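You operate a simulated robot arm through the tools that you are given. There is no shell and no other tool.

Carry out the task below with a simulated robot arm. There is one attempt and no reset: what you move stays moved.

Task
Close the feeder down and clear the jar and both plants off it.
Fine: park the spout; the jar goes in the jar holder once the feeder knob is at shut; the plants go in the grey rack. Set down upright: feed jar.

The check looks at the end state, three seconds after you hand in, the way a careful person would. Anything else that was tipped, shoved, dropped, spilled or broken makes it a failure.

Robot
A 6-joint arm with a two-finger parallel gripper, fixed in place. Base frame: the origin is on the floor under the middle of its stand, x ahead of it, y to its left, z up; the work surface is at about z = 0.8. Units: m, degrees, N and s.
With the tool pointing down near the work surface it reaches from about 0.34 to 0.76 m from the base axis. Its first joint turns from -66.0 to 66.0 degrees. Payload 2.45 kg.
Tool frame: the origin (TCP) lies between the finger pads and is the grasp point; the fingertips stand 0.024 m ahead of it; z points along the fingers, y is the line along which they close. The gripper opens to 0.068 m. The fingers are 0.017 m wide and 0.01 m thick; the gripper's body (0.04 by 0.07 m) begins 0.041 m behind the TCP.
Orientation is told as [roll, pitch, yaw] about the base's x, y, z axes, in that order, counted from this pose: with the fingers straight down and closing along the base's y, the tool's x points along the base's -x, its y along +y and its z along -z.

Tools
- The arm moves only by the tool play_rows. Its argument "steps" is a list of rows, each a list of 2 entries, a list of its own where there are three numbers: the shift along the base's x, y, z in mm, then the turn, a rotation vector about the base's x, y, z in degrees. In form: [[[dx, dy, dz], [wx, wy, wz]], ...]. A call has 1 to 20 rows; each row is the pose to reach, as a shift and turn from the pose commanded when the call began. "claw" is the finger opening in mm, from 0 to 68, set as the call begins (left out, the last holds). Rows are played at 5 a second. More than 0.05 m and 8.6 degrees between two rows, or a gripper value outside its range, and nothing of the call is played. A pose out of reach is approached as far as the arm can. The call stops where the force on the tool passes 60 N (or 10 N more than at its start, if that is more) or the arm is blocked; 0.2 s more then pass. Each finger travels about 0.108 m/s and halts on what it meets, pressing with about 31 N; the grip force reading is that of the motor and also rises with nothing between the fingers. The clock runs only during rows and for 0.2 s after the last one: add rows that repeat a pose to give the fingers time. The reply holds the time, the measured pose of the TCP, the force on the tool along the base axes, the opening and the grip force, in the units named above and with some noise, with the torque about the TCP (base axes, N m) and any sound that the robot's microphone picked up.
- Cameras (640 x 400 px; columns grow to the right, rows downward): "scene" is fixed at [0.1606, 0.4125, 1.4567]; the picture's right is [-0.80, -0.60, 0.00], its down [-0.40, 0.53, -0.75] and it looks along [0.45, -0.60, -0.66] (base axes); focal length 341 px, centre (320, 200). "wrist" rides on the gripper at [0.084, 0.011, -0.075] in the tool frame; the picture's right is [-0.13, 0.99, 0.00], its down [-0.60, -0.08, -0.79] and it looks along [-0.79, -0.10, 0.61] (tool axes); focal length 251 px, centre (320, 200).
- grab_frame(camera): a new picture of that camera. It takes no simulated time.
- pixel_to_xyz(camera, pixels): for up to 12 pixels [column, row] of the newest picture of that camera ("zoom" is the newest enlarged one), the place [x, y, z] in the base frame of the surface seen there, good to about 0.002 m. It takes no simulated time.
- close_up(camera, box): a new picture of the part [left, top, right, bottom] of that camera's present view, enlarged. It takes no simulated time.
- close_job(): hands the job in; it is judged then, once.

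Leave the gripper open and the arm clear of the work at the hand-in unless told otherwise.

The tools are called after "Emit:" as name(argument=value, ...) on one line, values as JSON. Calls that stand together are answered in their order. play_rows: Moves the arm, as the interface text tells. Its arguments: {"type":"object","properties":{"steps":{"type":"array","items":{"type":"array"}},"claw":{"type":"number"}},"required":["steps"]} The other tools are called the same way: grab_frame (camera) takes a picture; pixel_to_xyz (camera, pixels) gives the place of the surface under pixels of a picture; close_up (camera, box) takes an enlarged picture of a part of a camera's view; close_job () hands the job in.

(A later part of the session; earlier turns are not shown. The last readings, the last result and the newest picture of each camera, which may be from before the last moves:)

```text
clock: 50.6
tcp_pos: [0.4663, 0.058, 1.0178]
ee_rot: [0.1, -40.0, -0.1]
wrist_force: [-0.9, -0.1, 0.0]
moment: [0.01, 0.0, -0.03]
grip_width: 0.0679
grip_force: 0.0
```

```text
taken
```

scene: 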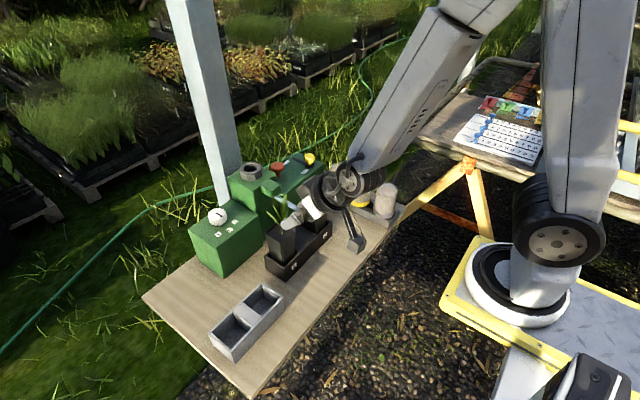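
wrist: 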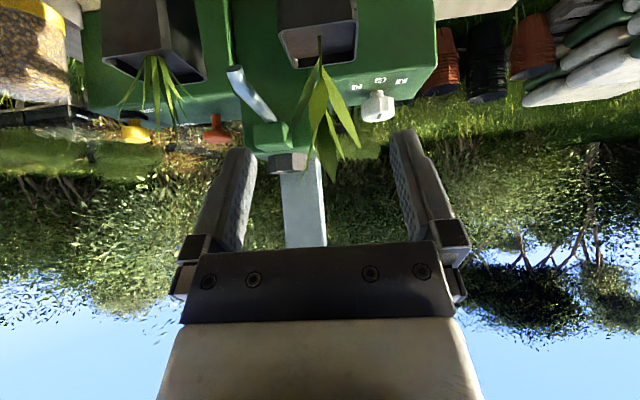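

Here the pose is fully reached. I test a further -8° of pitch at this place.

Emit:
play_rows(steps=[[[0, 0, 0], [0, -4, 0]], [[0, 0, 0], [0, -8, 0]], [[0, 0, 0], [0, -8, 0]]], claw=68)

Emit:
close_up(camera="wrist", box=[80, 0, 400, 200])

Emit:
close_up(camera="scene", box=[256, 160, 384, 240])

```text
clock: 51.4
tcp_pos: [0.4784, 0.0591, 1.0169]
ee_rot: [0.0, -48.0, 0.0]
wrist_force: [-0.4, 0.8, 0.6]
moment: [-0.01, 0.02, 0.03]
grip_width: 0.0681
grip_force: 0.0
out of reach, approached as far as the arm can: row 1, 2, 3
```

```text
2.00 times, centred on (240, 100) of wrist
```

zoom: 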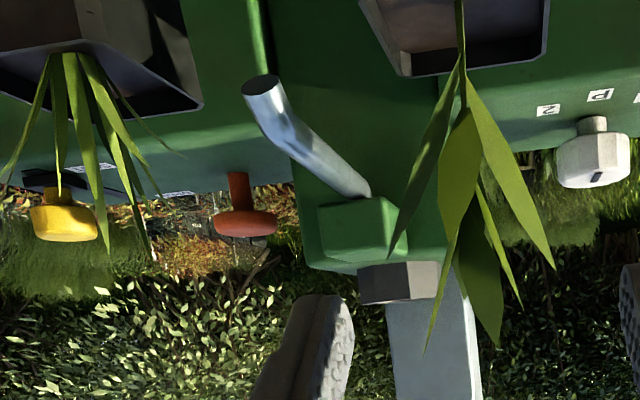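

```text
5.00 times, centred on (320, 200) of scene
```

zoom: 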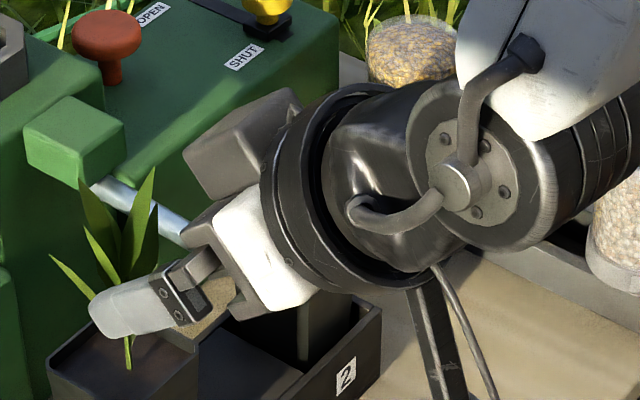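

At pitch -48° the TCP cannot come nearer than x≈0.478, which tells me the wrist's inner limit; pitch -40° works at x≈0.466. I measure pot 1's sides in the wrist enlargement at (405,70) and (543,50), and leaf points.

Emit:
close_up(camera="wrist", box=[80, 0, 400, 200])

Emit:
pixel_to_xyz(camera="zoom", pixels=[[400, 72], [402, 60], [545, 50], [546, 30], [475, 65], [390, 250], [550, 265], [425, 350], [490, 340], [520, 300], [460, 60], [460, 150]])

Emit:
pixel_to_xyz(camera="zoom", pixels=[[200, 105], [5, 60], [110, 90], [68, 60], [8, 170], [60, 190], [105, 240], [180, 150], [145, 230], [265, 85], [300, 140], [150, 178]])

```text
2.00 times, centred on (240, 100) of wrist
```

zoom: 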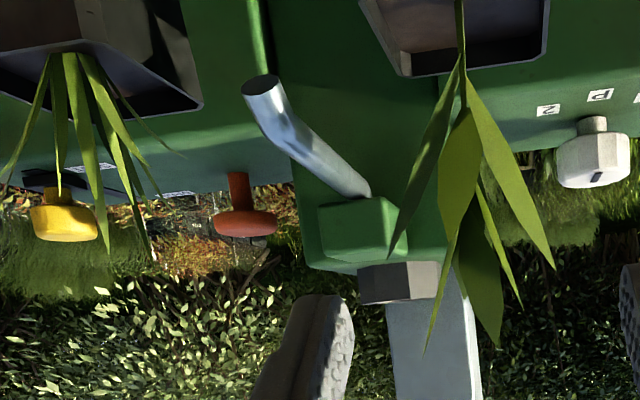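

```text
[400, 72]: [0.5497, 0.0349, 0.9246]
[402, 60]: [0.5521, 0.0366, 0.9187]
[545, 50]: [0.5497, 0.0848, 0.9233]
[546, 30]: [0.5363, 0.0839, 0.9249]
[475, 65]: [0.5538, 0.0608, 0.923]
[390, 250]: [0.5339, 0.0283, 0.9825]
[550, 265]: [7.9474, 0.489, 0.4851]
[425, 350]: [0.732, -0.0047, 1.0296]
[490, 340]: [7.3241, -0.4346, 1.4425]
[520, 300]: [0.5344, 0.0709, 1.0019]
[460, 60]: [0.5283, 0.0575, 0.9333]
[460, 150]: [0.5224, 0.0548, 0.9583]
```

```text
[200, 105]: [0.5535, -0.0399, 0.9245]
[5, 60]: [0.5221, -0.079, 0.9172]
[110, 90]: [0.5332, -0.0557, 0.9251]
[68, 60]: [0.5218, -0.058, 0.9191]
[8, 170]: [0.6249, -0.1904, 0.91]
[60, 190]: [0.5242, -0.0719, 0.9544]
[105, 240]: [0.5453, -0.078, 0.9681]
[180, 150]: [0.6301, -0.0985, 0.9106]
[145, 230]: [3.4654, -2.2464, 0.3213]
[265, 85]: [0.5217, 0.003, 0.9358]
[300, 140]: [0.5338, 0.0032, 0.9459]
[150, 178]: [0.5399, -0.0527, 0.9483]
```

Pot 1's rim spans y 0.035–0.085 (centre 0.060) and x 0.506–0.554. I go back to pitch -40°, then descend in front of pot 1 to z≈0.889 at x≈0.468.

Emit:
play_rows(steps=[[[2, 1, 0], [0, 4, 0]], [[2, 1, 0], [0, 8, 0]], [[2, 1, 0], [0, 8, 0]], [[2, 1, -30], [0, 8, 0]], [[2, 1, -60], [0, 8, 0]], [[2, 1, -90], [0, 8, 0]], [[2, 1, -115], [0, 8, 0]], [[2, 1, -130], [0, 8, 0]], [[2, 1, -130], [0, 8, 0]]], claw=68)

Emit:
grab_frame(camera="wrist")

Emit:
close_up(camera="scene", box=[240, 180, 368, 260])

```text
clock: 53.1
tcp_pos: [0.4966, 0.0793, 0.9415]
ee_rot: [-1.7, -41.0, 0.6]
wrist_force: [-24.4, -2.6, 32.3]
moment: [-1.27, -0.05, -0.84]
grip_width: 0.0679
grip_force: 0.0
out of reach, approached as far as the arm can: row 5, 6, 7, 8
stopped in row 8: the force on the tool passed its limit at 95 N (the readings are from after the stop); the commanded pose is now the measured one
```

```text
taken
```

wrist: 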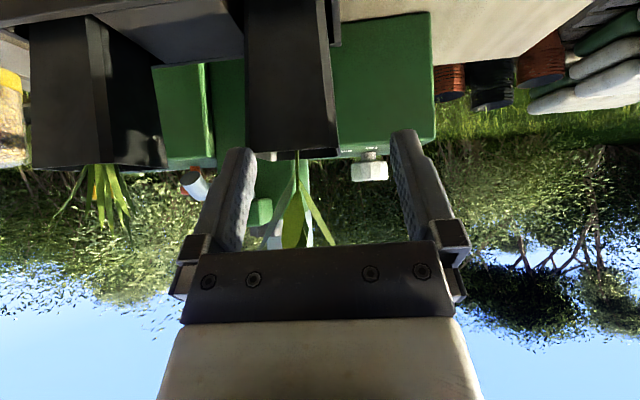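

```text
5.00 times, centred on (304, 220) of scene
```

zoom: 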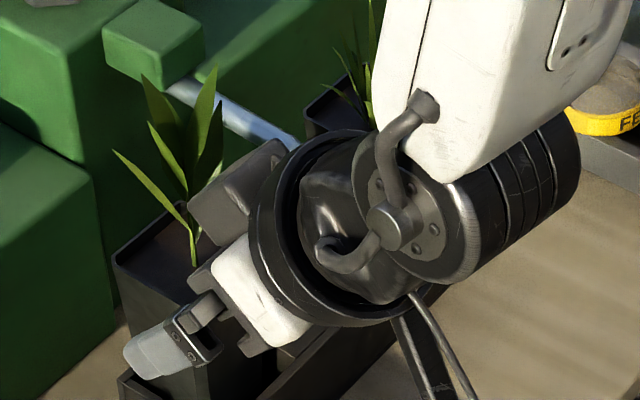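

The descent ran into the reach limit: the tool was pushed forward and sideways and the right-hand finger pressed on pot 1's front rim (force -24 N in x, +32 N in z). I stop that and lift gently straight up to unload it.

Emit:
play_rows(steps=[[[0, 0, 2], [0, 0, 0]], [[0, 0, 4], [0, 0, 0]], [[0, 0, 7], [0, 0, 0]], [[0, 0, 10], [0, 0, 0]]], claw=68)

Emit:
grab_frame(camera="wrist")

Emit:
close_up(camera="scene", box=[240, 180, 368, 260])

```text
clock: 54.1
tcp_pos: [0.4985, 0.0777, 0.9501]
ee_rot: [-1.7, -40.8, 0.6]
wrist_force: [-0.2, 0.2, 0.2]
moment: [-0.01, -0.03, -0.03]
grip_width: 0.0682
grip_force: 0.0
```

```text
taken
```

wrist: 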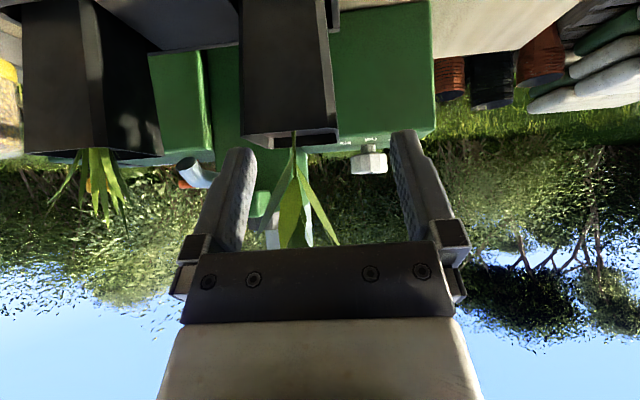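

```text
5.00 times, centred on (304, 220) of scene
```

zoom: 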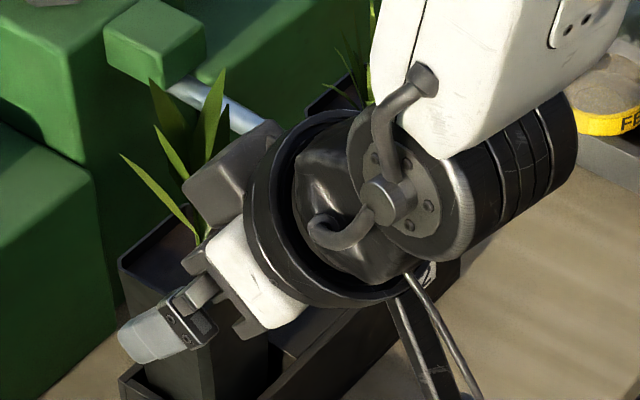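

The force is gone. I continue straight up to z≈1.06 and then look at the pot without obstruction.

Emit:
play_rows(steps=[[[0, 0, 20], [0, 0, 0]], [[0, 0, 45], [0, 0, 0]], [[0, 0, 75], [0, 0, 0]], [[0, 0, 110], [0, 0, 0]], [[0, 0, 140], [0, 0, 0]], [[0, 0, 140], [0, 0, 0]]], claw=68)

Emit:
grab_frame(camera="wrist")

Emit:
grab_frame(camera="scene")

```text
clock: 55.5
tcp_pos: [0.4978, 0.0792, 1.093]
ee_rot: [-1.6, -40.9, 0.6]
wrist_force: [-0.2, 0.1, 0.2]
moment: [-0.02, 0.05, 0.01]
grip_width: 0.068
grip_force: 0.2
```

```text
taken
```

wrist: 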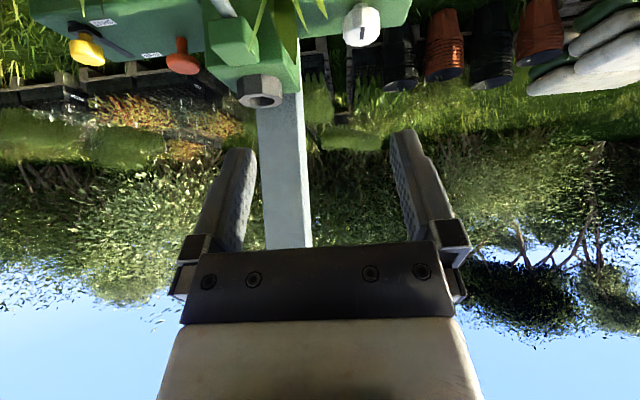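

```text
taken
```

scene: 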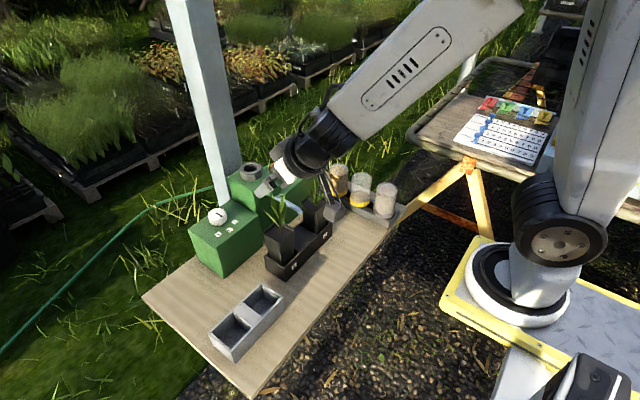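

The pot appears to stand upright in its tray place. I enlarge the scene to compare it with the earlier picture.

Emit:
close_up(camera="scene", box=[256, 180, 352, 280])

Emit:
pixel_to_xyz(camera="zoom", pixels=[[169, 213], [232, 246], [283, 202], [195, 320], [240, 335], [240, 350], [165, 305], [432, 170], [370, 122], [232, 210], [238, 170], [240, 390]])

```text
4.00 times, centred on (304, 230) of scene
```

zoom: 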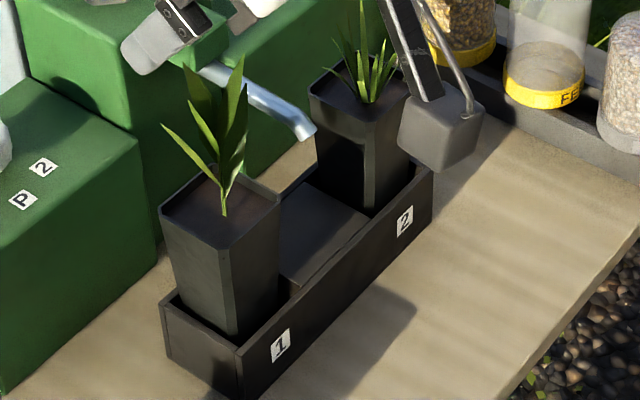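

```text
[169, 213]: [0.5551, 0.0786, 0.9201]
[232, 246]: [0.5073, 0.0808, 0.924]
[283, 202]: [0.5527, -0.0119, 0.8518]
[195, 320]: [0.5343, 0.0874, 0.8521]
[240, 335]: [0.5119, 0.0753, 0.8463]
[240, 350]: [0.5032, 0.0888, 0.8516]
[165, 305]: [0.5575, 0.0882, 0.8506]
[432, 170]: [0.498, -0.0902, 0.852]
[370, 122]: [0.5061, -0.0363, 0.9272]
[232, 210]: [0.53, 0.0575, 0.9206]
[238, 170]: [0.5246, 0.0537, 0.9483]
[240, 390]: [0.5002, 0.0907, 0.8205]
```

Pot 1 shifted only about 3 mm inside its tray place and still stands upright. The forward pitch is limited here because the tool comes in line with the forearm. A tilt sideways is not limited that way, so I will take plant 1 from its left side (+y), with the fingers closing along x, and plant 2 from its right side. First I bring the tool back to vertical while rising 60 mm.

Emit:
play_rows(steps=[[[0, 0, 10], [0, 6, 0]], [[0, 0, 20], [0, 13, 0]], [[0, 0, 30], [0, 20, 0]], [[0, 0, 40], [0, 27, 0]], [[0, 0, 50], [0, 34, 0]], [[0, 0, 60], [0, 41, 0]], [[0, 0, 60], [0, 41, 0]]], claw=68)

```text
clock: 57.1
tcp_pos: [0.4993, 0.0798, 1.151]
ee_rot: [-1.2, 0.3, 0.6]
wrist_force: [-0.2, -0.4, 0.8]
moment: [-0.01, 0.0, 0.01]
grip_width: 0.0681
grip_force: 0.0
out of reach, approached as far as the arm can: row 1, 2
```

The tool is nearly vertical with residuals of about (-1.2, 0.2, 0.5)°. I cancel these and move a little to (0.53, 0.15, 1.15), in free air to the left of plant 1.

Emit:
play_rows(steps=[[[8, 18, 0], [1.2, -0.2, -0.5]], [[18, 45, 0], [1.2, -0.2, -0.5]], [[30, 70, 0], [1.2, -0.2, -0.5]], [[30, 70, 0], [1.2, -0.2, -0.5]]], claw=68)

Emit:
play_rows(steps=[[[0, 0, 0], [0, 0, -8]], [[0, 0, 0], [0, 0, -16]], [[0, 0, 0], [0, 0, -24]], [[0, 0, 0], [0, 0, -32]], [[0, 0, 0], [0, 0, -40]], [[0, 0, 0], [0, 0, -48]], [[0, 0, 0], [0, 0, -56]], [[0, 0, 0], [0, 0, -64]], [[0, 0, 0], [0, 0, -72]], [[0, 0, 0], [0, 0, -80]], [[0, 0, 0], [0, 0, -88]], [[0, 0, 0], [0, 0, -90]], [[0, 0, 0], [0, 0, -90]]], claw=68)

```text
clock: 58.1
tcp_pos: [0.5274, 0.1474, 1.1511]
ee_rot: [-0.1, 0.0, 0.0]
wrist_force: [0.2, 0.3, -0.4]
moment: [-0.02, 0.01, -0.02]
grip_width: 0.068
grip_force: 0.1
```

```text
clock: 60.9
tcp_pos: [0.528, 0.1486, 1.1501]
ee_rot: [-0.1, 0.0, -90.2]
wrist_force: [-0.4, -0.4, -0.3]
moment: [0.02, -0.02, 0.04]
grip_width: 0.068
grip_force: 0.0
```

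Yaw is -90° now and the pose is exact. I tilt the tool sideways (about x, -48°), so that the fingers point to the right and down.

Emit:
play_rows(steps=[[[0, 0, 0], [-8, 0, 0]], [[0, 0, 0], [-16, 0, 0]], [[0, 0, 0], [-24, 0, 0]], [[0, 0, 0], [-32, 0, 0]], [[0, 0, 0], [-40, 0, 0]], [[0, 0, 0], [-48, 0, 0]], [[0, 0, 0], [-48, 0, 0]]], claw=68)

Emit:
grab_frame(camera="scene")

Emit:
grab_frame(camera="wrist")

```text
clock: 62.5
tcp_pos: [0.5282, 0.1484, 1.1509]
ee_rot: [0.0, -48.1, -90.1]
wrist_force: [-0.3, -0.3, 0.0]
moment: [-0.01, -0.01, 0.0]
grip_width: 0.0678
grip_force: 0.0
```

```text
taken
```

scene: 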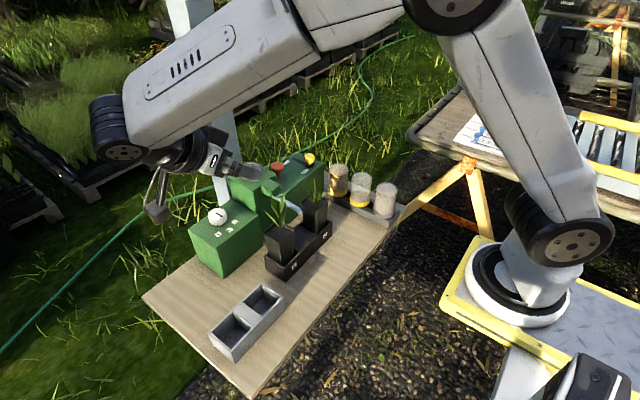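

```text
taken
```

wrist: 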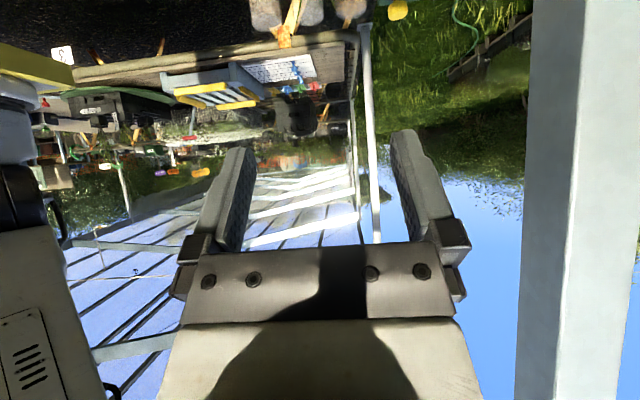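

The sideways tilt is fully reachable. Before descending I re-measure pot 1, which shifted slightly: rim corners at zoom about (161,210), (226,246), (279,203).

Emit:
close_up(camera="scene", box=[252, 200, 316, 240])

Emit:
pixel_to_xyz(camera="zoom", pixels=[[128, 120], [290, 222], [425, 110], [288, 205], [180, 110], [390, 130], [200, 170], [350, 170], [290, 300], [220, 90], [130, 130], [420, 120]])

```text
10.00 times, centred on (284, 220) of scene
```

zoom: 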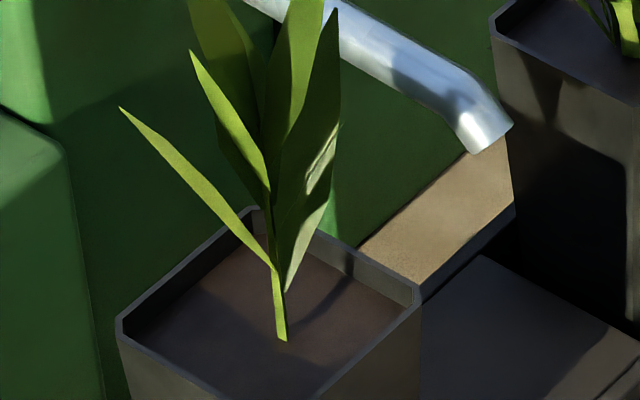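

```text
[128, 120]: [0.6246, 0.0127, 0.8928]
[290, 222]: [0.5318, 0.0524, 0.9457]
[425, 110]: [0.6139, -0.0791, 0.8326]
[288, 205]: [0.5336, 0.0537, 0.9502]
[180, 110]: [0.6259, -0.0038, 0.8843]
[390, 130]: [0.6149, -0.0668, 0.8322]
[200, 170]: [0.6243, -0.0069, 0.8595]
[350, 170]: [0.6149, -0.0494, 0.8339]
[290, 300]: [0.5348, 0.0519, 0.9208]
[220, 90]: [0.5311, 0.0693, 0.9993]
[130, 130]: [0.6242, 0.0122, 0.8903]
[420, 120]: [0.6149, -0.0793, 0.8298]
```

I measure the rim's corners in this enlargement: (122,328), (250,212), (416,290), and leaf points (125,110), (335,20), (300,5).

Emit:
pixel_to_xyz(camera="zoom", pixels=[[121, 326], [250, 211], [416, 292], [320, 398], [180, 272], [330, 240], [127, 113], [190, 190], [335, 15], [300, 10], [205, 20], [400, 300]])

Emit:
close_up(camera="scene", box=[252, 220, 316, 260])

Emit:
pixel_to_xyz(camera="zoom", pixels=[[122, 140], [285, 222], [420, 100], [200, 180], [350, 170], [200, 250], [350, 250], [285, 300], [300, 380], [180, 360], [285, 240], [150, 300]])

```text
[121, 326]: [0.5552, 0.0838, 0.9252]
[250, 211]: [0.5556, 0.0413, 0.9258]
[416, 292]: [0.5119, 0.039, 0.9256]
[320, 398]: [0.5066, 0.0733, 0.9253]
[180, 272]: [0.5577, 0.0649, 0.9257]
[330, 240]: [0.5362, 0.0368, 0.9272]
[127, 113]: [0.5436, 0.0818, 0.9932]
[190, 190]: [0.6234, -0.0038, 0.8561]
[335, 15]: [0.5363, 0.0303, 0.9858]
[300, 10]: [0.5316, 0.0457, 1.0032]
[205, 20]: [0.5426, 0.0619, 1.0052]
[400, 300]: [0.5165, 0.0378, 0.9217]
```

```text
10.00 times, centred on (284, 240) of scene
```

zoom: 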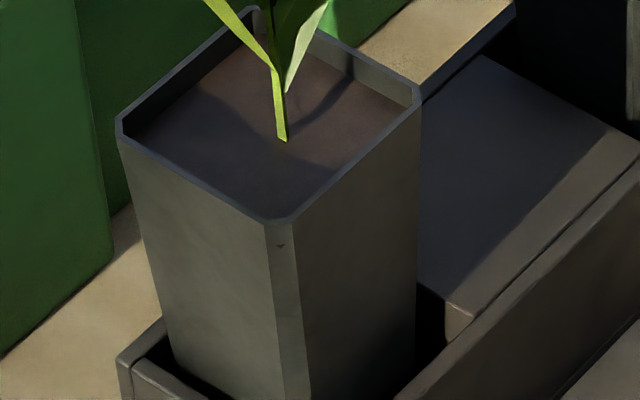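

```text
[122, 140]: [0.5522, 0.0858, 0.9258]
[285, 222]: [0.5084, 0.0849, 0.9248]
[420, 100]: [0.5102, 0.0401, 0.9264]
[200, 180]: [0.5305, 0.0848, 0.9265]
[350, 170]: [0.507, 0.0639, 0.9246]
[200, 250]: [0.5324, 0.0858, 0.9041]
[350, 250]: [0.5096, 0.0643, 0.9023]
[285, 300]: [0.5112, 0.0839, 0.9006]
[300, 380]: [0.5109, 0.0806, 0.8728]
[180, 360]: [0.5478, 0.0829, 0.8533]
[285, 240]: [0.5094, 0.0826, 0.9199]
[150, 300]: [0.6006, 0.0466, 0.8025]
```

Pot 1 is level, rim centre (0.532, 0.0615). With this tilt the hardware stays about 2 cm clear of its leaves if I come in horizontally from the left. I descend at y≈0.142 to z≈0.889.

Emit:
play_rows(steps=[[[4, -6, -40], [0, 0, 0]], [[4, -6, -80], [0, 0, 0]], [[4, -6, -120], [0, 0, 0]], [[4, -6, -160], [0, 0, 0]], [[4, -6, -195], [0, 0, 0]], [[4, -6, -225], [0, 0, 0]], [[4, -6, -245], [0, 0, 0]], [[4, -6, -262], [0, 0, 0]], [[4, -6, -262], [0, 0, 0]]], claw=68)

Emit:
grab_frame(camera="wrist")

Emit:
close_up(camera="scene", box=[200, 170, 360, 270])

```text
clock: 64.5
tcp_pos: [0.5327, 0.1435, 0.887]
ee_rot: [0.1, -48.0, -90.1]
wrist_force: [0.5, -0.5, -0.1]
moment: [0.0, -0.02, 0.0]
grip_width: 0.0679
grip_force: 0.1
```

```text
taken
```

wrist: 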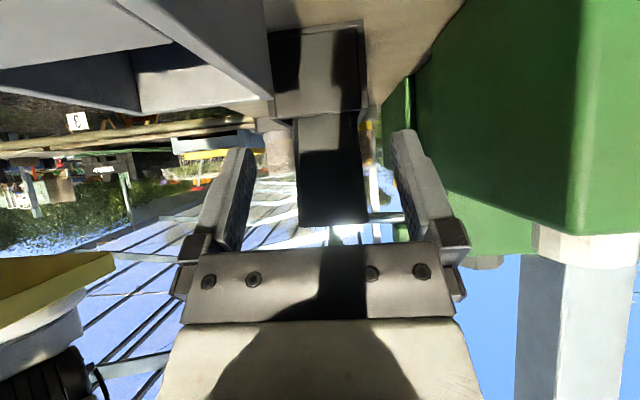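

```text
4.00 times, centred on (280, 220) of scene
```

zoom: 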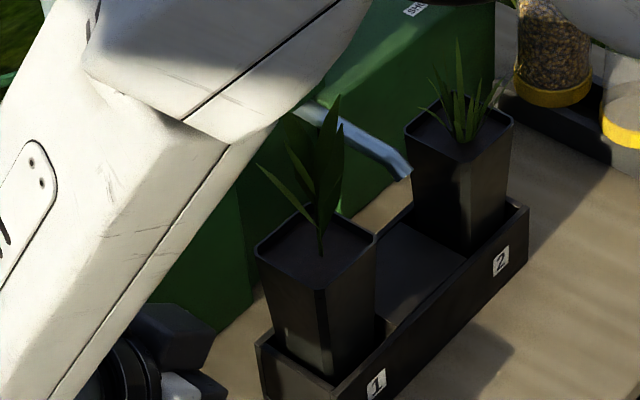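

The pot sits between the two open fingers in the wrist view (columns 295–365 versus fingers at about 250 and 395). I approach 38 mm toward it first and check again.

Emit:
play_rows(steps=[[[0, -10, 0], [0, 0, 0]], [[0, -20, 0], [0, 0, 0]], [[0, -30, 0], [0, 0, 0]], [[0, -38, 0], [0, 0, 0]], [[0, -38, 0], [0, 0, 0]]], claw=68)

Emit:
grab_frame(camera="wrist")

Emit:
close_up(camera="scene", box=[220, 180, 348, 260])

```text
clock: 65.7
tcp_pos: [0.53, 0.1033, 0.888]
ee_rot: [0.0, -47.9, -90.0]
wrist_force: [0.1, -0.3, 0.4]
moment: [0.02, 0.01, 0.02]
grip_width: 0.068
grip_force: 0.0
```

```text
taken
```

wrist: 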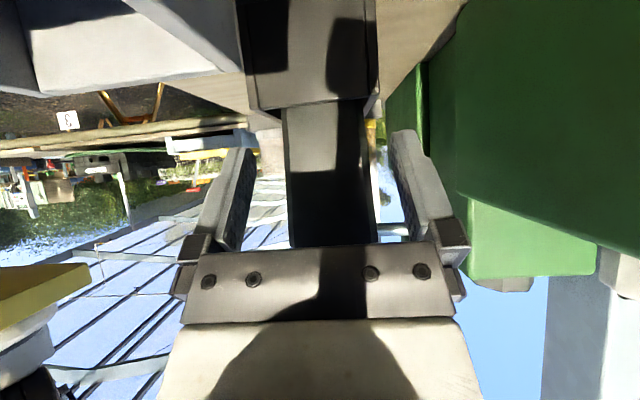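

```text
5.00 times, centred on (284, 220) of scene
```

zoom: 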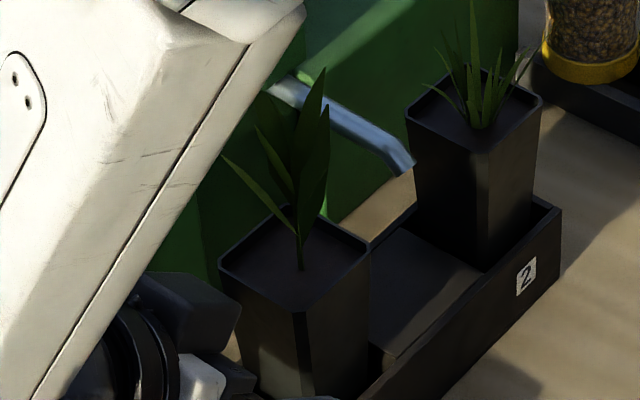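

Let me measure the pot's near face and edges relative to the fingers from this view.

Emit:
pixel_to_xyz(camera="wrist", pixels=[[290, 150], [365, 150], [330, 150], [290, 200], [370, 200], [330, 220], [252, 170], [398, 160], [310, 60], [260, 90], [370, 90], [330, 110]])

```text
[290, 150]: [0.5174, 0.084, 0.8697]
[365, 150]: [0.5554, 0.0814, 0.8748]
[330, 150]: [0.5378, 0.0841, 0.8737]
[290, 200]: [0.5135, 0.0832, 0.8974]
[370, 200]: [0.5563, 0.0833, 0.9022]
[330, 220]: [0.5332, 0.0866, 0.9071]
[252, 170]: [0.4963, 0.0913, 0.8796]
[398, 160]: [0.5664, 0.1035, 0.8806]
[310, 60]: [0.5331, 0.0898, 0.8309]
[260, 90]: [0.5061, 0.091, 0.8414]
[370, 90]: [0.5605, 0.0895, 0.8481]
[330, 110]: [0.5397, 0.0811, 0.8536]
```

The pot's faces are at x≈0.512 and 0.557, the fingers' at 0.497 and 0.566, so I shift 2.5 mm in +x while going in the remaining 28 mm.

Emit:
play_rows(steps=[[[2.5, -6, 0], [0, 0, 0]], [[2.5, -12, 0], [0, 0, 0]], [[2.5, -18, 0], [0, 0, 0]], [[2.5, -23, 0], [0, 0, 0]], [[2.5, -28, 0], [0, 0, 0]], [[2.5, -28, 0], [0, 0, 0]]], claw=68)

Emit:
grab_frame(camera="wrist")

Emit:
close_up(camera="scene", box=[220, 180, 348, 260])

```text
clock: 67.1
tcp_pos: [0.5332, 0.074, 0.8881]
ee_rot: [-0.1, -48.0, -90.1]
wrist_force: [-0.5, -0.7, 0.4]
moment: [0.01, 0.02, -0.05]
grip_width: 0.068
grip_force: 0.0
```

```text
taken
```

wrist: 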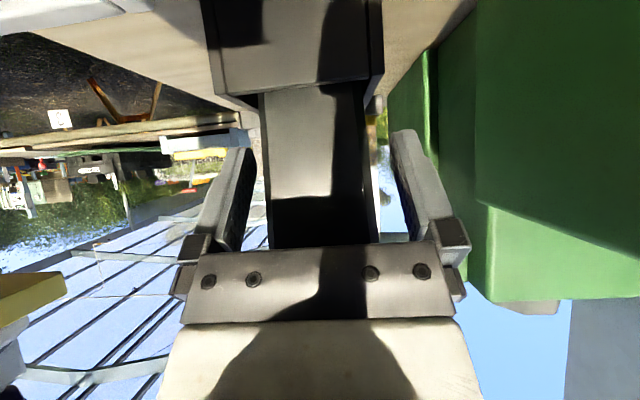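

```text
5.00 times, centred on (284, 220) of scene
```

zoom: 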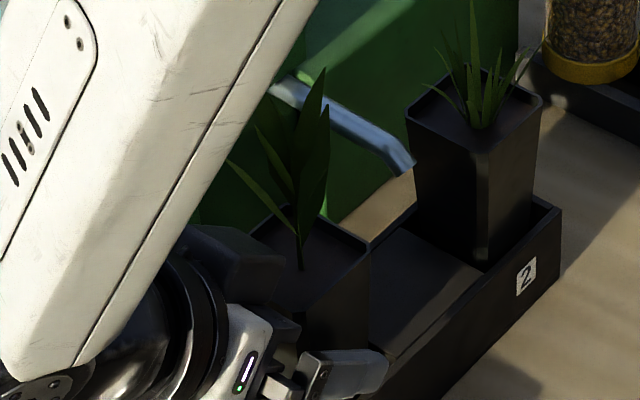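

The fingers straddle the pot with no contact force and the leaves are free. I close on the pot.

Emit:
play_rows(steps=[[[0, 0, 0], [0, 0, 0]], [[0, 0, 0], [0, 0, 0]], [[0, 0, 0], [0, 0, 0]]], claw=0)

```text
clock: 67.9
tcp_pos: [0.533, 0.0743, 0.8869]
ee_rot: [-0.2, -48.0, -89.9]
wrist_force: [-0.6, -0.9, 1.8]
moment: [-0.11, 0.0, -0.05]
grip_width: 0.048
grip_force: 30.8
```

Held at 48 mm opening. I lift slowly, 12 mm first.

Emit:
play_rows(steps=[[[0, 0, 2], [0, 0, 0]], [[0, 0, 4], [0, 0, 0]], [[0, 0, 6], [0, 0, 0]], [[0, 0, 8], [0, 0, 0]], [[0, 0, 10], [0, 0, 0]], [[0, 0, 12], [0, 0, 0]]], claw=0)

Emit:
close_up(camera="scene", box=[220, 180, 348, 260])

Emit:
grab_frame(camera="wrist")

```text
clock: 69.3
tcp_pos: [0.5338, 0.0769, 0.9001]
ee_rot: [-0.1, -48.0, -90.0]
wrist_force: [0.1, -0.4, -2.7]
moment: [-0.02, -0.01, -0.02]
grip_width: 0.0478
grip_force: 30.8
```

```text
5.00 times, centred on (284, 220) of scene
```

zoom: 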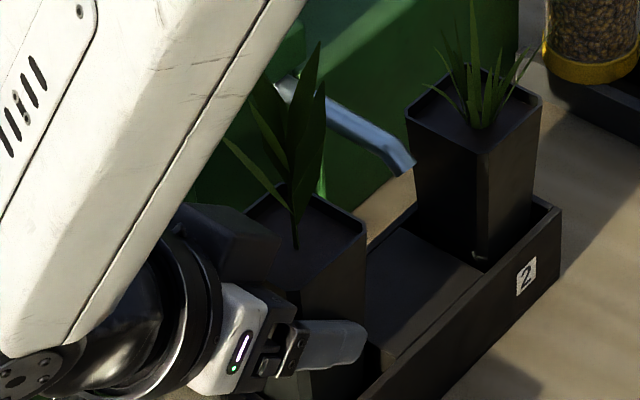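

```text
taken
```

wrist: 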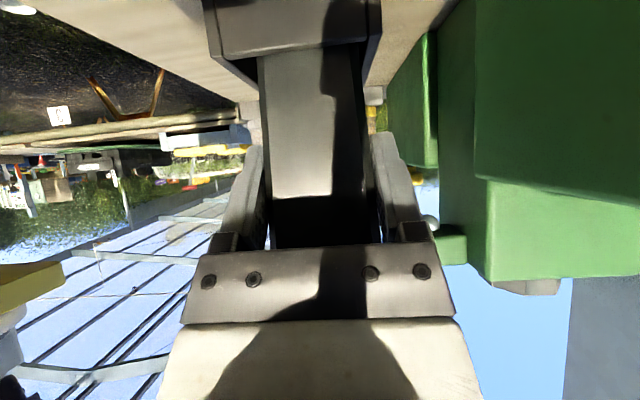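

The pot is up with a 2.7 N load and is upright. I lift another 75 mm slowly so that its base clears the tray and rack rims.

Emit:
play_rows(steps=[[[0, 0, 6], [0, 0, 0]], [[0, 0, 14], [0, 0, 0]], [[0, 0, 24], [0, 0, 0]], [[0, 0, 34], [0, 0, 0]], [[0, 0, 44], [0, 0, 0]], [[0, 0, 54], [0, 0, 0]], [[0, 0, 64], [0, 0, 0]], [[0, 0, 72], [0, 0, 0]], [[0, 0, 75], [0, 0, 0]], [[0, 0, 75], [0, 0, 0]]], claw=0)

Emit:
grab_frame(camera="scene")

Emit:
grab_frame(camera="wrist")

```text
clock: 71.5
tcp_pos: [0.5334, 0.0759, 0.9748]
ee_rot: [0.0, -48.0, -90.0]
wrist_force: [-0.9, -0.2, -2.0]
moment: [-0.02, -0.03, 0.02]
grip_width: 0.0473
grip_force: 30.8
```

```text
taken
```

scene: 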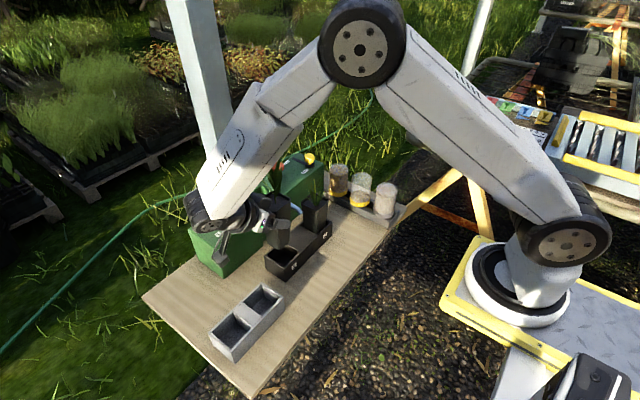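

```text
taken
```

wrist: 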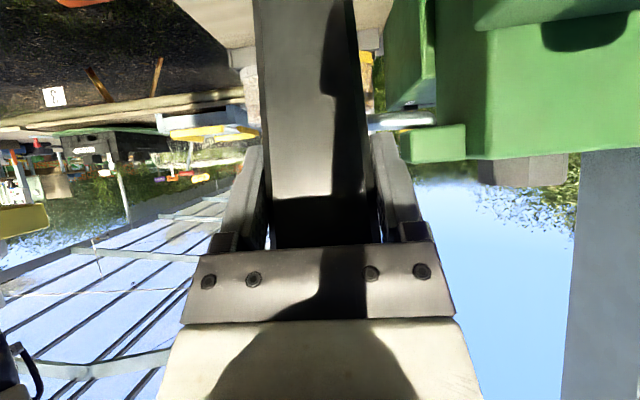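

The pot is well above the tray. I check an enlargement for pot attitude and leaf clearance before moving.

Emit:
close_up(camera="scene", box=[180, 160, 340, 260])

Emit:
pixel_to_xyz(camera="zoom", pixels=[[370, 250], [445, 270], [500, 235], [420, 330], [440, 340], [395, 225], [400, 160], [350, 190], [380, 245], [330, 245], [200, 330], [180, 230]])

```text
4.00 times, centred on (260, 210) of scene
```

zoom: 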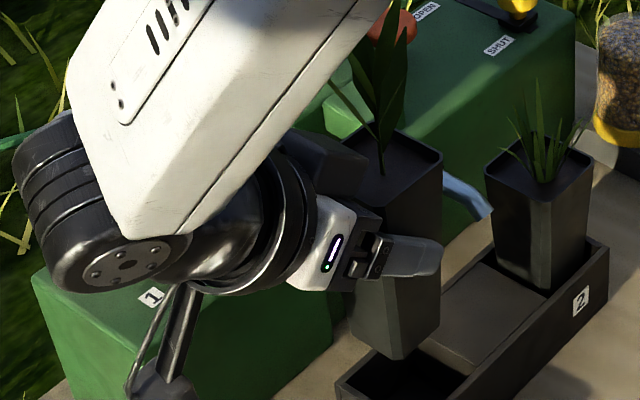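

```text
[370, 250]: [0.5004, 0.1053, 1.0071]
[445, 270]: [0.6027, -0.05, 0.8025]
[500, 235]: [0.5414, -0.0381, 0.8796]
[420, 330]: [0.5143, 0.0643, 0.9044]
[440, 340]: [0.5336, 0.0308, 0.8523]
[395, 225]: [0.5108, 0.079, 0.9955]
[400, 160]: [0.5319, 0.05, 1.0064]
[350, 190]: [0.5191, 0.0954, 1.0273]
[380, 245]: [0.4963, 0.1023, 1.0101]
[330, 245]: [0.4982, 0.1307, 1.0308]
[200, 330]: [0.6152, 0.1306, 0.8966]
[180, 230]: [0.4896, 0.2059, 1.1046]
```

The pot hangs upright. I carry it at this height to above the far rack cell, TCP target about (0.4845, 0.269).

Emit:
play_rows(steps=[[[-6, 12, 0], [0, 0, 0]], [[-14, 30, 0], [0, 0, 0]], [[-22, 50, 0], [0, 0, 0]], [[-30, 70, 0], [0, 0, 0]], [[-38, 90, 0], [0, 0, 0]], [[-44, 110, 0], [0, 0, 0]], [[-49, 130, 0], [0, 0, 0]], [[-49, 150, 0], [0, 0, 0]], [[-49, 170, 0], [0, 0, 0]], [[-49, 185, 0], [0, 0, 0]], [[-49, 193, 0], [0, 0, 0]], [[-49, 193, 0], [0, 0, 0]]], claw=0)

Emit:
grab_frame(camera="scene")

Emit:
grab_frame(camera="wrist")

```text
clock: 74.1
tcp_pos: [0.4851, 0.27, 0.9766]
ee_rot: [0.0, -48.1, -90.1]
wrist_force: [-0.4, -0.7, -1.2]
moment: [0.0, 0.03, -0.02]
grip_width: 0.047
grip_force: 30.8
```

```text
taken
```

scene: 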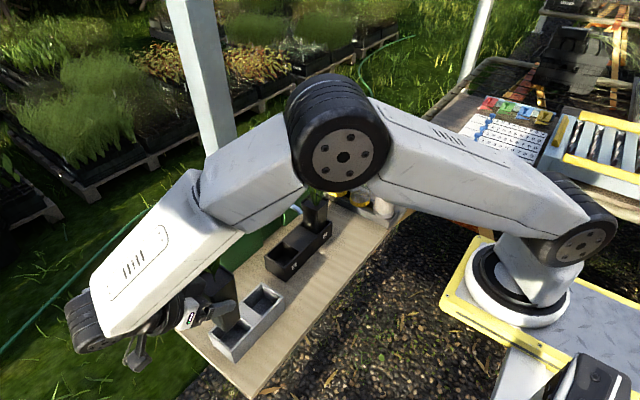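

```text
taken
```

wrist: 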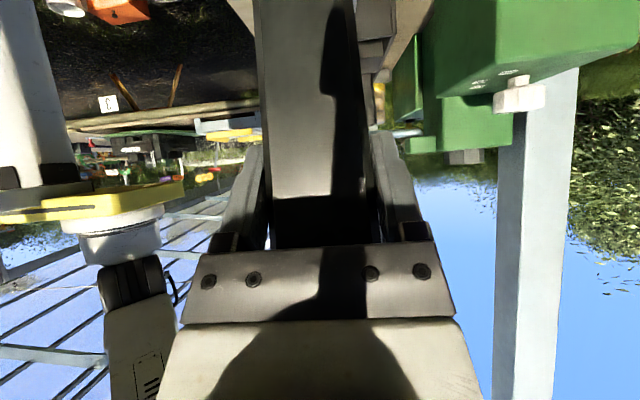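

I enlarge around the pot over the rack at about (230,310) to check its attitude and position.

Emit:
close_up(camera="scene", box=[170, 260, 298, 340])

Emit:
pixel_to_xyz(camera="zoom", pixels=[[220, 100], [280, 130], [330, 200], [290, 300], [340, 320], [390, 290], [340, 250], [300, 200], [390, 180], [260, 30], [340, 330], [380, 320]])

```text
5.00 times, centred on (234, 300) of scene
```

zoom: 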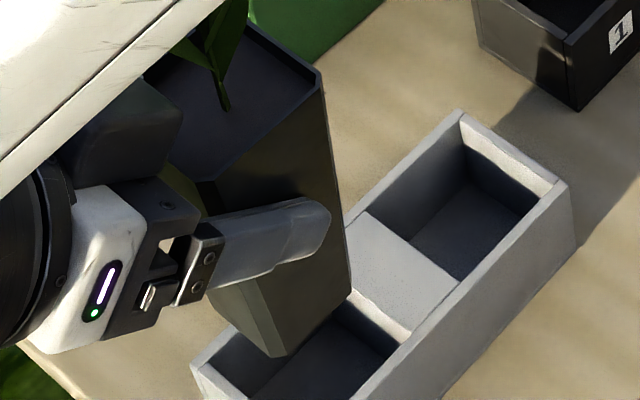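

```text
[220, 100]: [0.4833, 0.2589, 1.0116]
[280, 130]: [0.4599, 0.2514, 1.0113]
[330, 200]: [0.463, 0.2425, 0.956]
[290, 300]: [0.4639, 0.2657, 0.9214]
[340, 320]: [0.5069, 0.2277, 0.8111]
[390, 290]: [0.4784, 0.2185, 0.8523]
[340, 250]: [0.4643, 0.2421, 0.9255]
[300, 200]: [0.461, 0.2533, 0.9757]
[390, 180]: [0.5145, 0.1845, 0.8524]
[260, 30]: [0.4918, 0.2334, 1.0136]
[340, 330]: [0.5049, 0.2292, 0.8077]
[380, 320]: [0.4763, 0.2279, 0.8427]
```

I measure the pot's visible corners: rim corner (320,86), lower corners (348,290) and (275,352), and cell edges.

Emit:
pixel_to_xyz(camera="zoom", pixels=[[318, 90], [345, 288], [278, 350], [265, 345], [312, 78], [255, 30], [240, 330], [335, 290], [285, 345], [348, 270], [300, 325], [215, 290]])

Emit:
pixel_to_xyz(camera="zoom", pixels=[[360, 296], [405, 335], [235, 325], [200, 365], [455, 118], [560, 185], [220, 370], [380, 370], [300, 390], [450, 300], [372, 215], [455, 275]])

```text
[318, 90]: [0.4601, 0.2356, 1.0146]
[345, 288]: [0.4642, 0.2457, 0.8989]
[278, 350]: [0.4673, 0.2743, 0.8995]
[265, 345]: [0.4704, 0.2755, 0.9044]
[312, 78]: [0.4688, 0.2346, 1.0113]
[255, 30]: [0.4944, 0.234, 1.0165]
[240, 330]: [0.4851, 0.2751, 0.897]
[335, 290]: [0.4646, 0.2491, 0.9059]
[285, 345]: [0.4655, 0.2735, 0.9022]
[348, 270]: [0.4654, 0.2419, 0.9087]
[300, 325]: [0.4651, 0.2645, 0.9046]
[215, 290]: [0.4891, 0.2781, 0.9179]
```

```text
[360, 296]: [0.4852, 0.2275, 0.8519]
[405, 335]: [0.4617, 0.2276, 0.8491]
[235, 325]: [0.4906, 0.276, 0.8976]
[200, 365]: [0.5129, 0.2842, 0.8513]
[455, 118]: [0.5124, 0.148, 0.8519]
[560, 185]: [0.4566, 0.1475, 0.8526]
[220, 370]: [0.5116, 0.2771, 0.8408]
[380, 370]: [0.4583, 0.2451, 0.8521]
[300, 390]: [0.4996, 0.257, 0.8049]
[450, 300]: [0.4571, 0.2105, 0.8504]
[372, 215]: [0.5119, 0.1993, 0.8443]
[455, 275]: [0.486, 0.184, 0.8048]
```

The pot is upright, centred at (0.4848, 0.2595), base z≈0.897; the cell's centre is (0.485, 0.255). I correct -4.5 mm in y and descend 36 mm to just above the cell rim.

Emit:
play_rows(steps=[[[0, -2, 0], [0, 0, 0]], [[0, -4.5, -4], [0, 0, 0]], [[0, -4.5, -14], [0, 0, 0]], [[0, -4.5, -24], [0, 0, 0]], [[0, -4.5, -34], [0, 0, 0]], [[0, -4.5, -38], [0, 0, 0]], [[0, -4.5, -38], [0, 0, 0]]], claw=0)

Emit:
close_up(camera="scene", box=[180, 270, 276, 370])

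Emit:
grab_frame(camera="wrist")

```text
clock: 75.7
tcp_pos: [0.4849, 0.2664, 0.9357]
ee_rot: [0.0, -48.0, -89.9]
wrist_force: [-0.3, -0.2, -1.8]
moment: [0.03, 0.03, 0.01]
grip_width: 0.0474
grip_force: 30.8
```

```text
4.00 times, centred on (228, 320) of scene
```

zoom: 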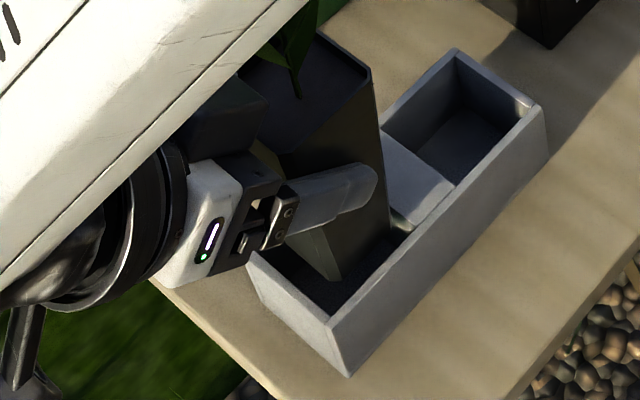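

```text
taken
```

wrist: 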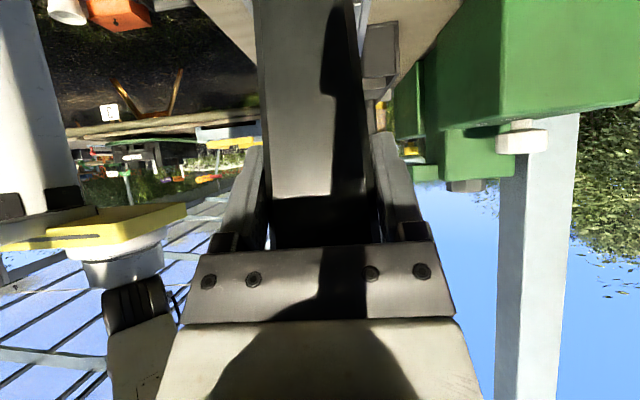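

I check the pot's base corners against the cell: (332,276) and (386,232), plus the cell edges.

Emit:
pixel_to_xyz(camera="zoom", pixels=[[334, 272], [384, 228], [322, 270], [360, 200], [372, 75], [340, 45], [365, 75], [330, 325], [390, 210], [405, 228], [300, 285], [390, 260]])

```text
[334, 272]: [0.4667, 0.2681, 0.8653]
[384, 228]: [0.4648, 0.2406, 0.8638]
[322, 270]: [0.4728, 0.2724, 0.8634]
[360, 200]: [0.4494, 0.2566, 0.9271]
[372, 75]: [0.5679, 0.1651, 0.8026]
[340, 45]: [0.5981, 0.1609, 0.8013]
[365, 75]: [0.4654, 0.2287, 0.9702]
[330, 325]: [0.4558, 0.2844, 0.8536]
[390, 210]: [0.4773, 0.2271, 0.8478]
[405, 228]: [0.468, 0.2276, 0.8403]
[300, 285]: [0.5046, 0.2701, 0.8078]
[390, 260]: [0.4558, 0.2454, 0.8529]
```

The base is centred in the cell with 4–5 mm on each side. I lower 46 mm slowly.

Emit:
play_rows(steps=[[[0, 0, -5], [0, 0, 0]], [[0, 0, -10], [0, 0, 0]], [[0, 0, -15], [0, 0, 0]], [[0, 0, -20], [0, 0, 0]], [[0, 0, -25], [0, 0, 0]], [[0, 0, -30], [0, 0, 0]], [[0, 0, -35], [0, 0, 0]], [[0, 0, -40], [0, 0, 0]], [[0, 0, -44], [0, 0, 0]], [[0, 0, -46], [0, 0, 0]]], claw=0)

Emit:
close_up(camera="scene", box=[180, 270, 276, 370])

```text
clock: 77.9
tcp_pos: [0.4845, 0.2643, 0.8921]
ee_rot: [0.0, -48.0, -90.0]
wrist_force: [-1.3, 0.2, -1.4]
moment: [0.04, -0.02, -0.01]
grip_width: 0.0475
grip_force: 30.9
```

```text
4.00 times, centred on (228, 320) of scene
```

zoom: 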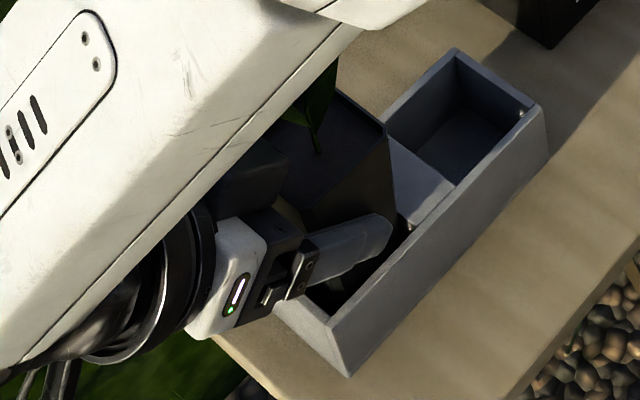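

The pot is inside the cell. I lower in small steps and watch for contact.

Emit:
play_rows(steps=[[[0, 0, -1.5], [0, 0, 0]], [[0, 0, -3], [0, 0, 0]], [[0, 0, -4.5], [0, 0, 0]], [[0, 0, -4.5], [0, 0, 0]]], claw=0)

```text
clock: 78.9
tcp_pos: [0.486, 0.2651, 0.888]
ee_rot: [0.0, -48.0, -90.1]
wrist_force: [-0.1, -1.7, 3.5]
moment: [-0.29, -0.04, -0.01]
grip_width: 0.0476
grip_force: 30.9
```

Force turned to +3.5 N: the base is touching. One more millimetre, then I read again.

Emit:
play_rows(steps=[[[0, 0, -1], [0, 0, 0]], [[0, 0, -1], [0, 0, 0]]], claw=0)

```text
clock: 79.5
tcp_pos: [0.4858, 0.265, 0.8873]
ee_rot: [0.1, -48.0, -90.0]
wrist_force: [-4.6, -2.7, 18.8]
moment: [-0.17, 0.0, -0.05]
grip_width: 0.0474
grip_force: 31.0
```

The pot stands on the cell floor (18.8 N). I open the fingers in place; outside them there is free space on both x sides.

Emit:
play_rows(steps=[[[0, 0, 0], [0, 0, 0]], [[0, 0, 0], [0, 0, 0]], [[0, 0, 0], [0, 0, 0]]], claw=66)

Emit:
grab_frame(camera="wrist")

Emit:
close_up(camera="scene", box=[180, 270, 276, 370])

```text
clock: 80.3
tcp_pos: [0.4858, 0.2651, 0.8854]
ee_rot: [-0.1, -48.0, -90.0]
wrist_force: [0.1, 0.9, 0.4]
moment: [-0.01, 0.03, 0.02]
grip_width: 0.0658
grip_force: 0.1
```

```text
taken
```

wrist: 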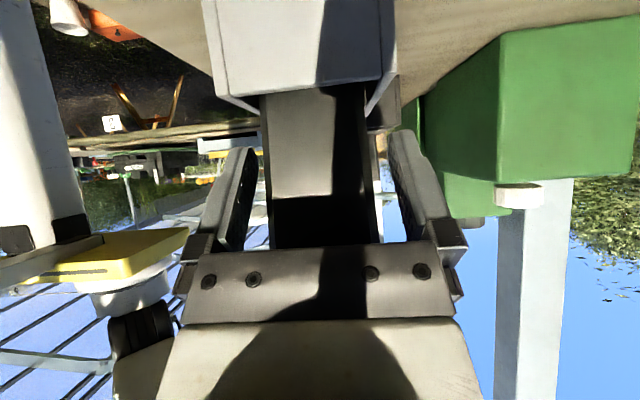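

```text
4.00 times, centred on (228, 320) of scene
```

zoom: 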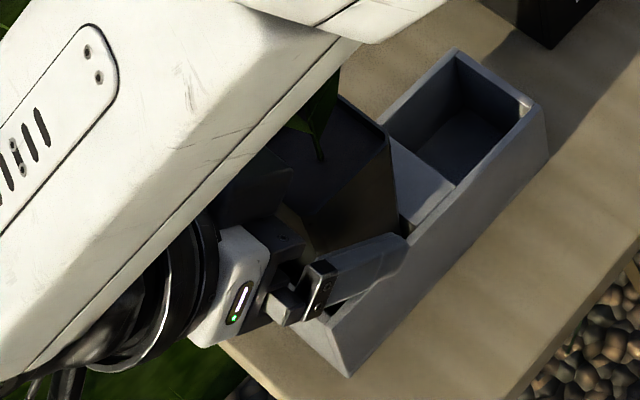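

The pot is free between the open fingers. I withdraw horizontally in +y by 70 mm, then rise.

Emit:
play_rows(steps=[[[0, 8, 0], [0, 0, 0]], [[0, 18, 0], [0, 0, 0]], [[0, 30, 0], [0, 0, 0]], [[0, 45, 0], [0, 0, 0]], [[0, 60, 0], [0, 0, 0]], [[0, 72, 0], [0, 0, 0]], [[0, 72, 30], [0, 0, 0]], [[0, 72, 70], [0, 0, 0]], [[0, 72, 115], [0, 0, 0]], [[0, 72, 160], [0, 0, 0]], [[0, 72, 205], [0, 0, 0]], [[0, 72, 250], [0, 0, 0]], [[0, 72, 265], [0, 0, 0]], [[0, 72, 265], [0, 0, 0]]], claw=68)

Emit:
grab_frame(camera="scene")

```text
clock: 83.3
tcp_pos: [0.4856, 0.3382, 1.1511]
ee_rot: [-0.1, -48.1, -90.0]
wrist_force: [-0.4, 0.0, 0.7]
moment: [0.01, 0.02, -0.02]
grip_width: 0.068
grip_force: 0.1
```

```text
taken
```

scene: 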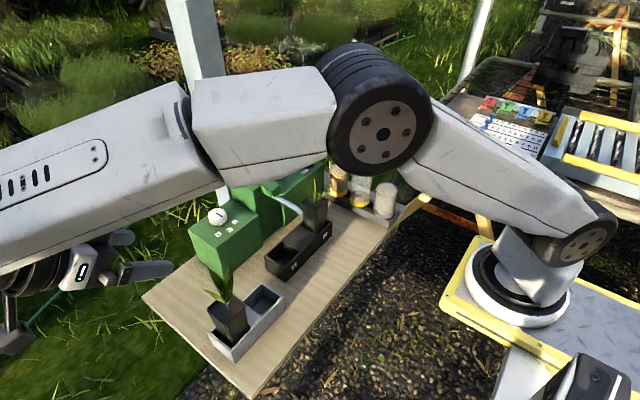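

Plant 1 stands in the far cell. For plant 2 only a forward tilt is free of the spout and jars, and the forward tilt is limited, so I measure the arm's elbow (383,135) and shoulder (585,245) to estimate what tilt is reachable there, and verify pot 1's placement.

Emit:
pixel_to_xyz(camera="scene", pixels=[[383, 135], [572, 245], [583, 243], [520, 290], [230, 305], [218, 310], [222, 280], [310, 215], [303, 208], [326, 208], [340, 110], [600, 230]])

Emit:
close_up(camera="scene", box=[180, 255, 308, 365])

```text
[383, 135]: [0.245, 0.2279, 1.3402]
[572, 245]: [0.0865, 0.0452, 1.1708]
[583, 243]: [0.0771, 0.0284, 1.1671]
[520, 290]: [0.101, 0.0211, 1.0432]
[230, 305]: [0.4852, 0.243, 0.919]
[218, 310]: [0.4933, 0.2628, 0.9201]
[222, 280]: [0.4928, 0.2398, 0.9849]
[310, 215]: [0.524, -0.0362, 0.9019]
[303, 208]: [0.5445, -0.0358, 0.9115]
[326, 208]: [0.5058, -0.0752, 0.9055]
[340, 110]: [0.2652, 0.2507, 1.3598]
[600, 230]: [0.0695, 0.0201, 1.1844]
```

```text
3.64 times, centred on (244, 310) of scene
```

zoom: 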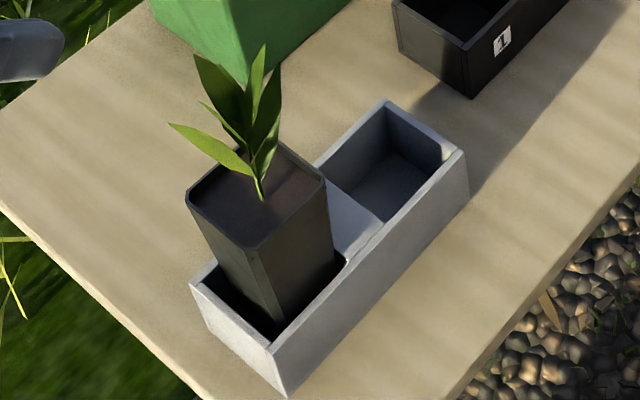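

Plant 1 is upright in its cell. Now plant 2: one thin leaf leans toward the robot, so I measure that leaf precisely to plan clearance.

Emit:
close_up(camera="scene", box=[298, 178, 338, 203])

Emit:
pixel_to_xyz(camera="zoom", pixels=[[534, 90], [520, 110], [505, 135], [490, 160], [475, 185], [460, 210], [445, 235], [430, 262], [415, 285], [400, 310], [385, 335], [365, 360]])

```text
16.00 times, centred on (318, 190) of scene
```

zoom: 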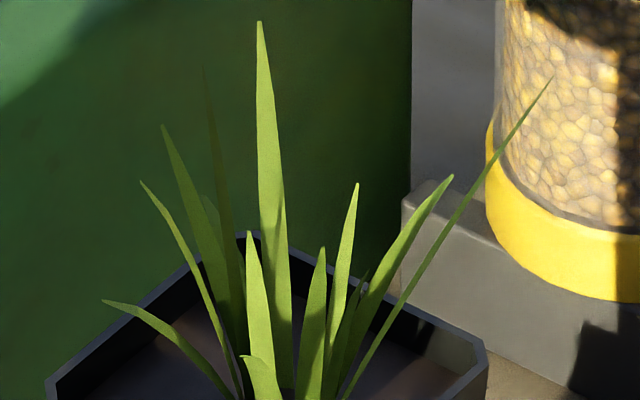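

```text
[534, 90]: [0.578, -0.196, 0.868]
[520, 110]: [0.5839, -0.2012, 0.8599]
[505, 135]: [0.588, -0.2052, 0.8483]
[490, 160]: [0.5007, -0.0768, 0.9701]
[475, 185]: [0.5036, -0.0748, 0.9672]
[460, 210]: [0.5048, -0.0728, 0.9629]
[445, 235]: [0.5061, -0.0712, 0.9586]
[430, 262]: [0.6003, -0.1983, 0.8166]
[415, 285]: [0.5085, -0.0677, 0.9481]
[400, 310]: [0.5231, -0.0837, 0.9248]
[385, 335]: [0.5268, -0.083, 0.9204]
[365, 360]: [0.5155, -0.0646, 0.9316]
```

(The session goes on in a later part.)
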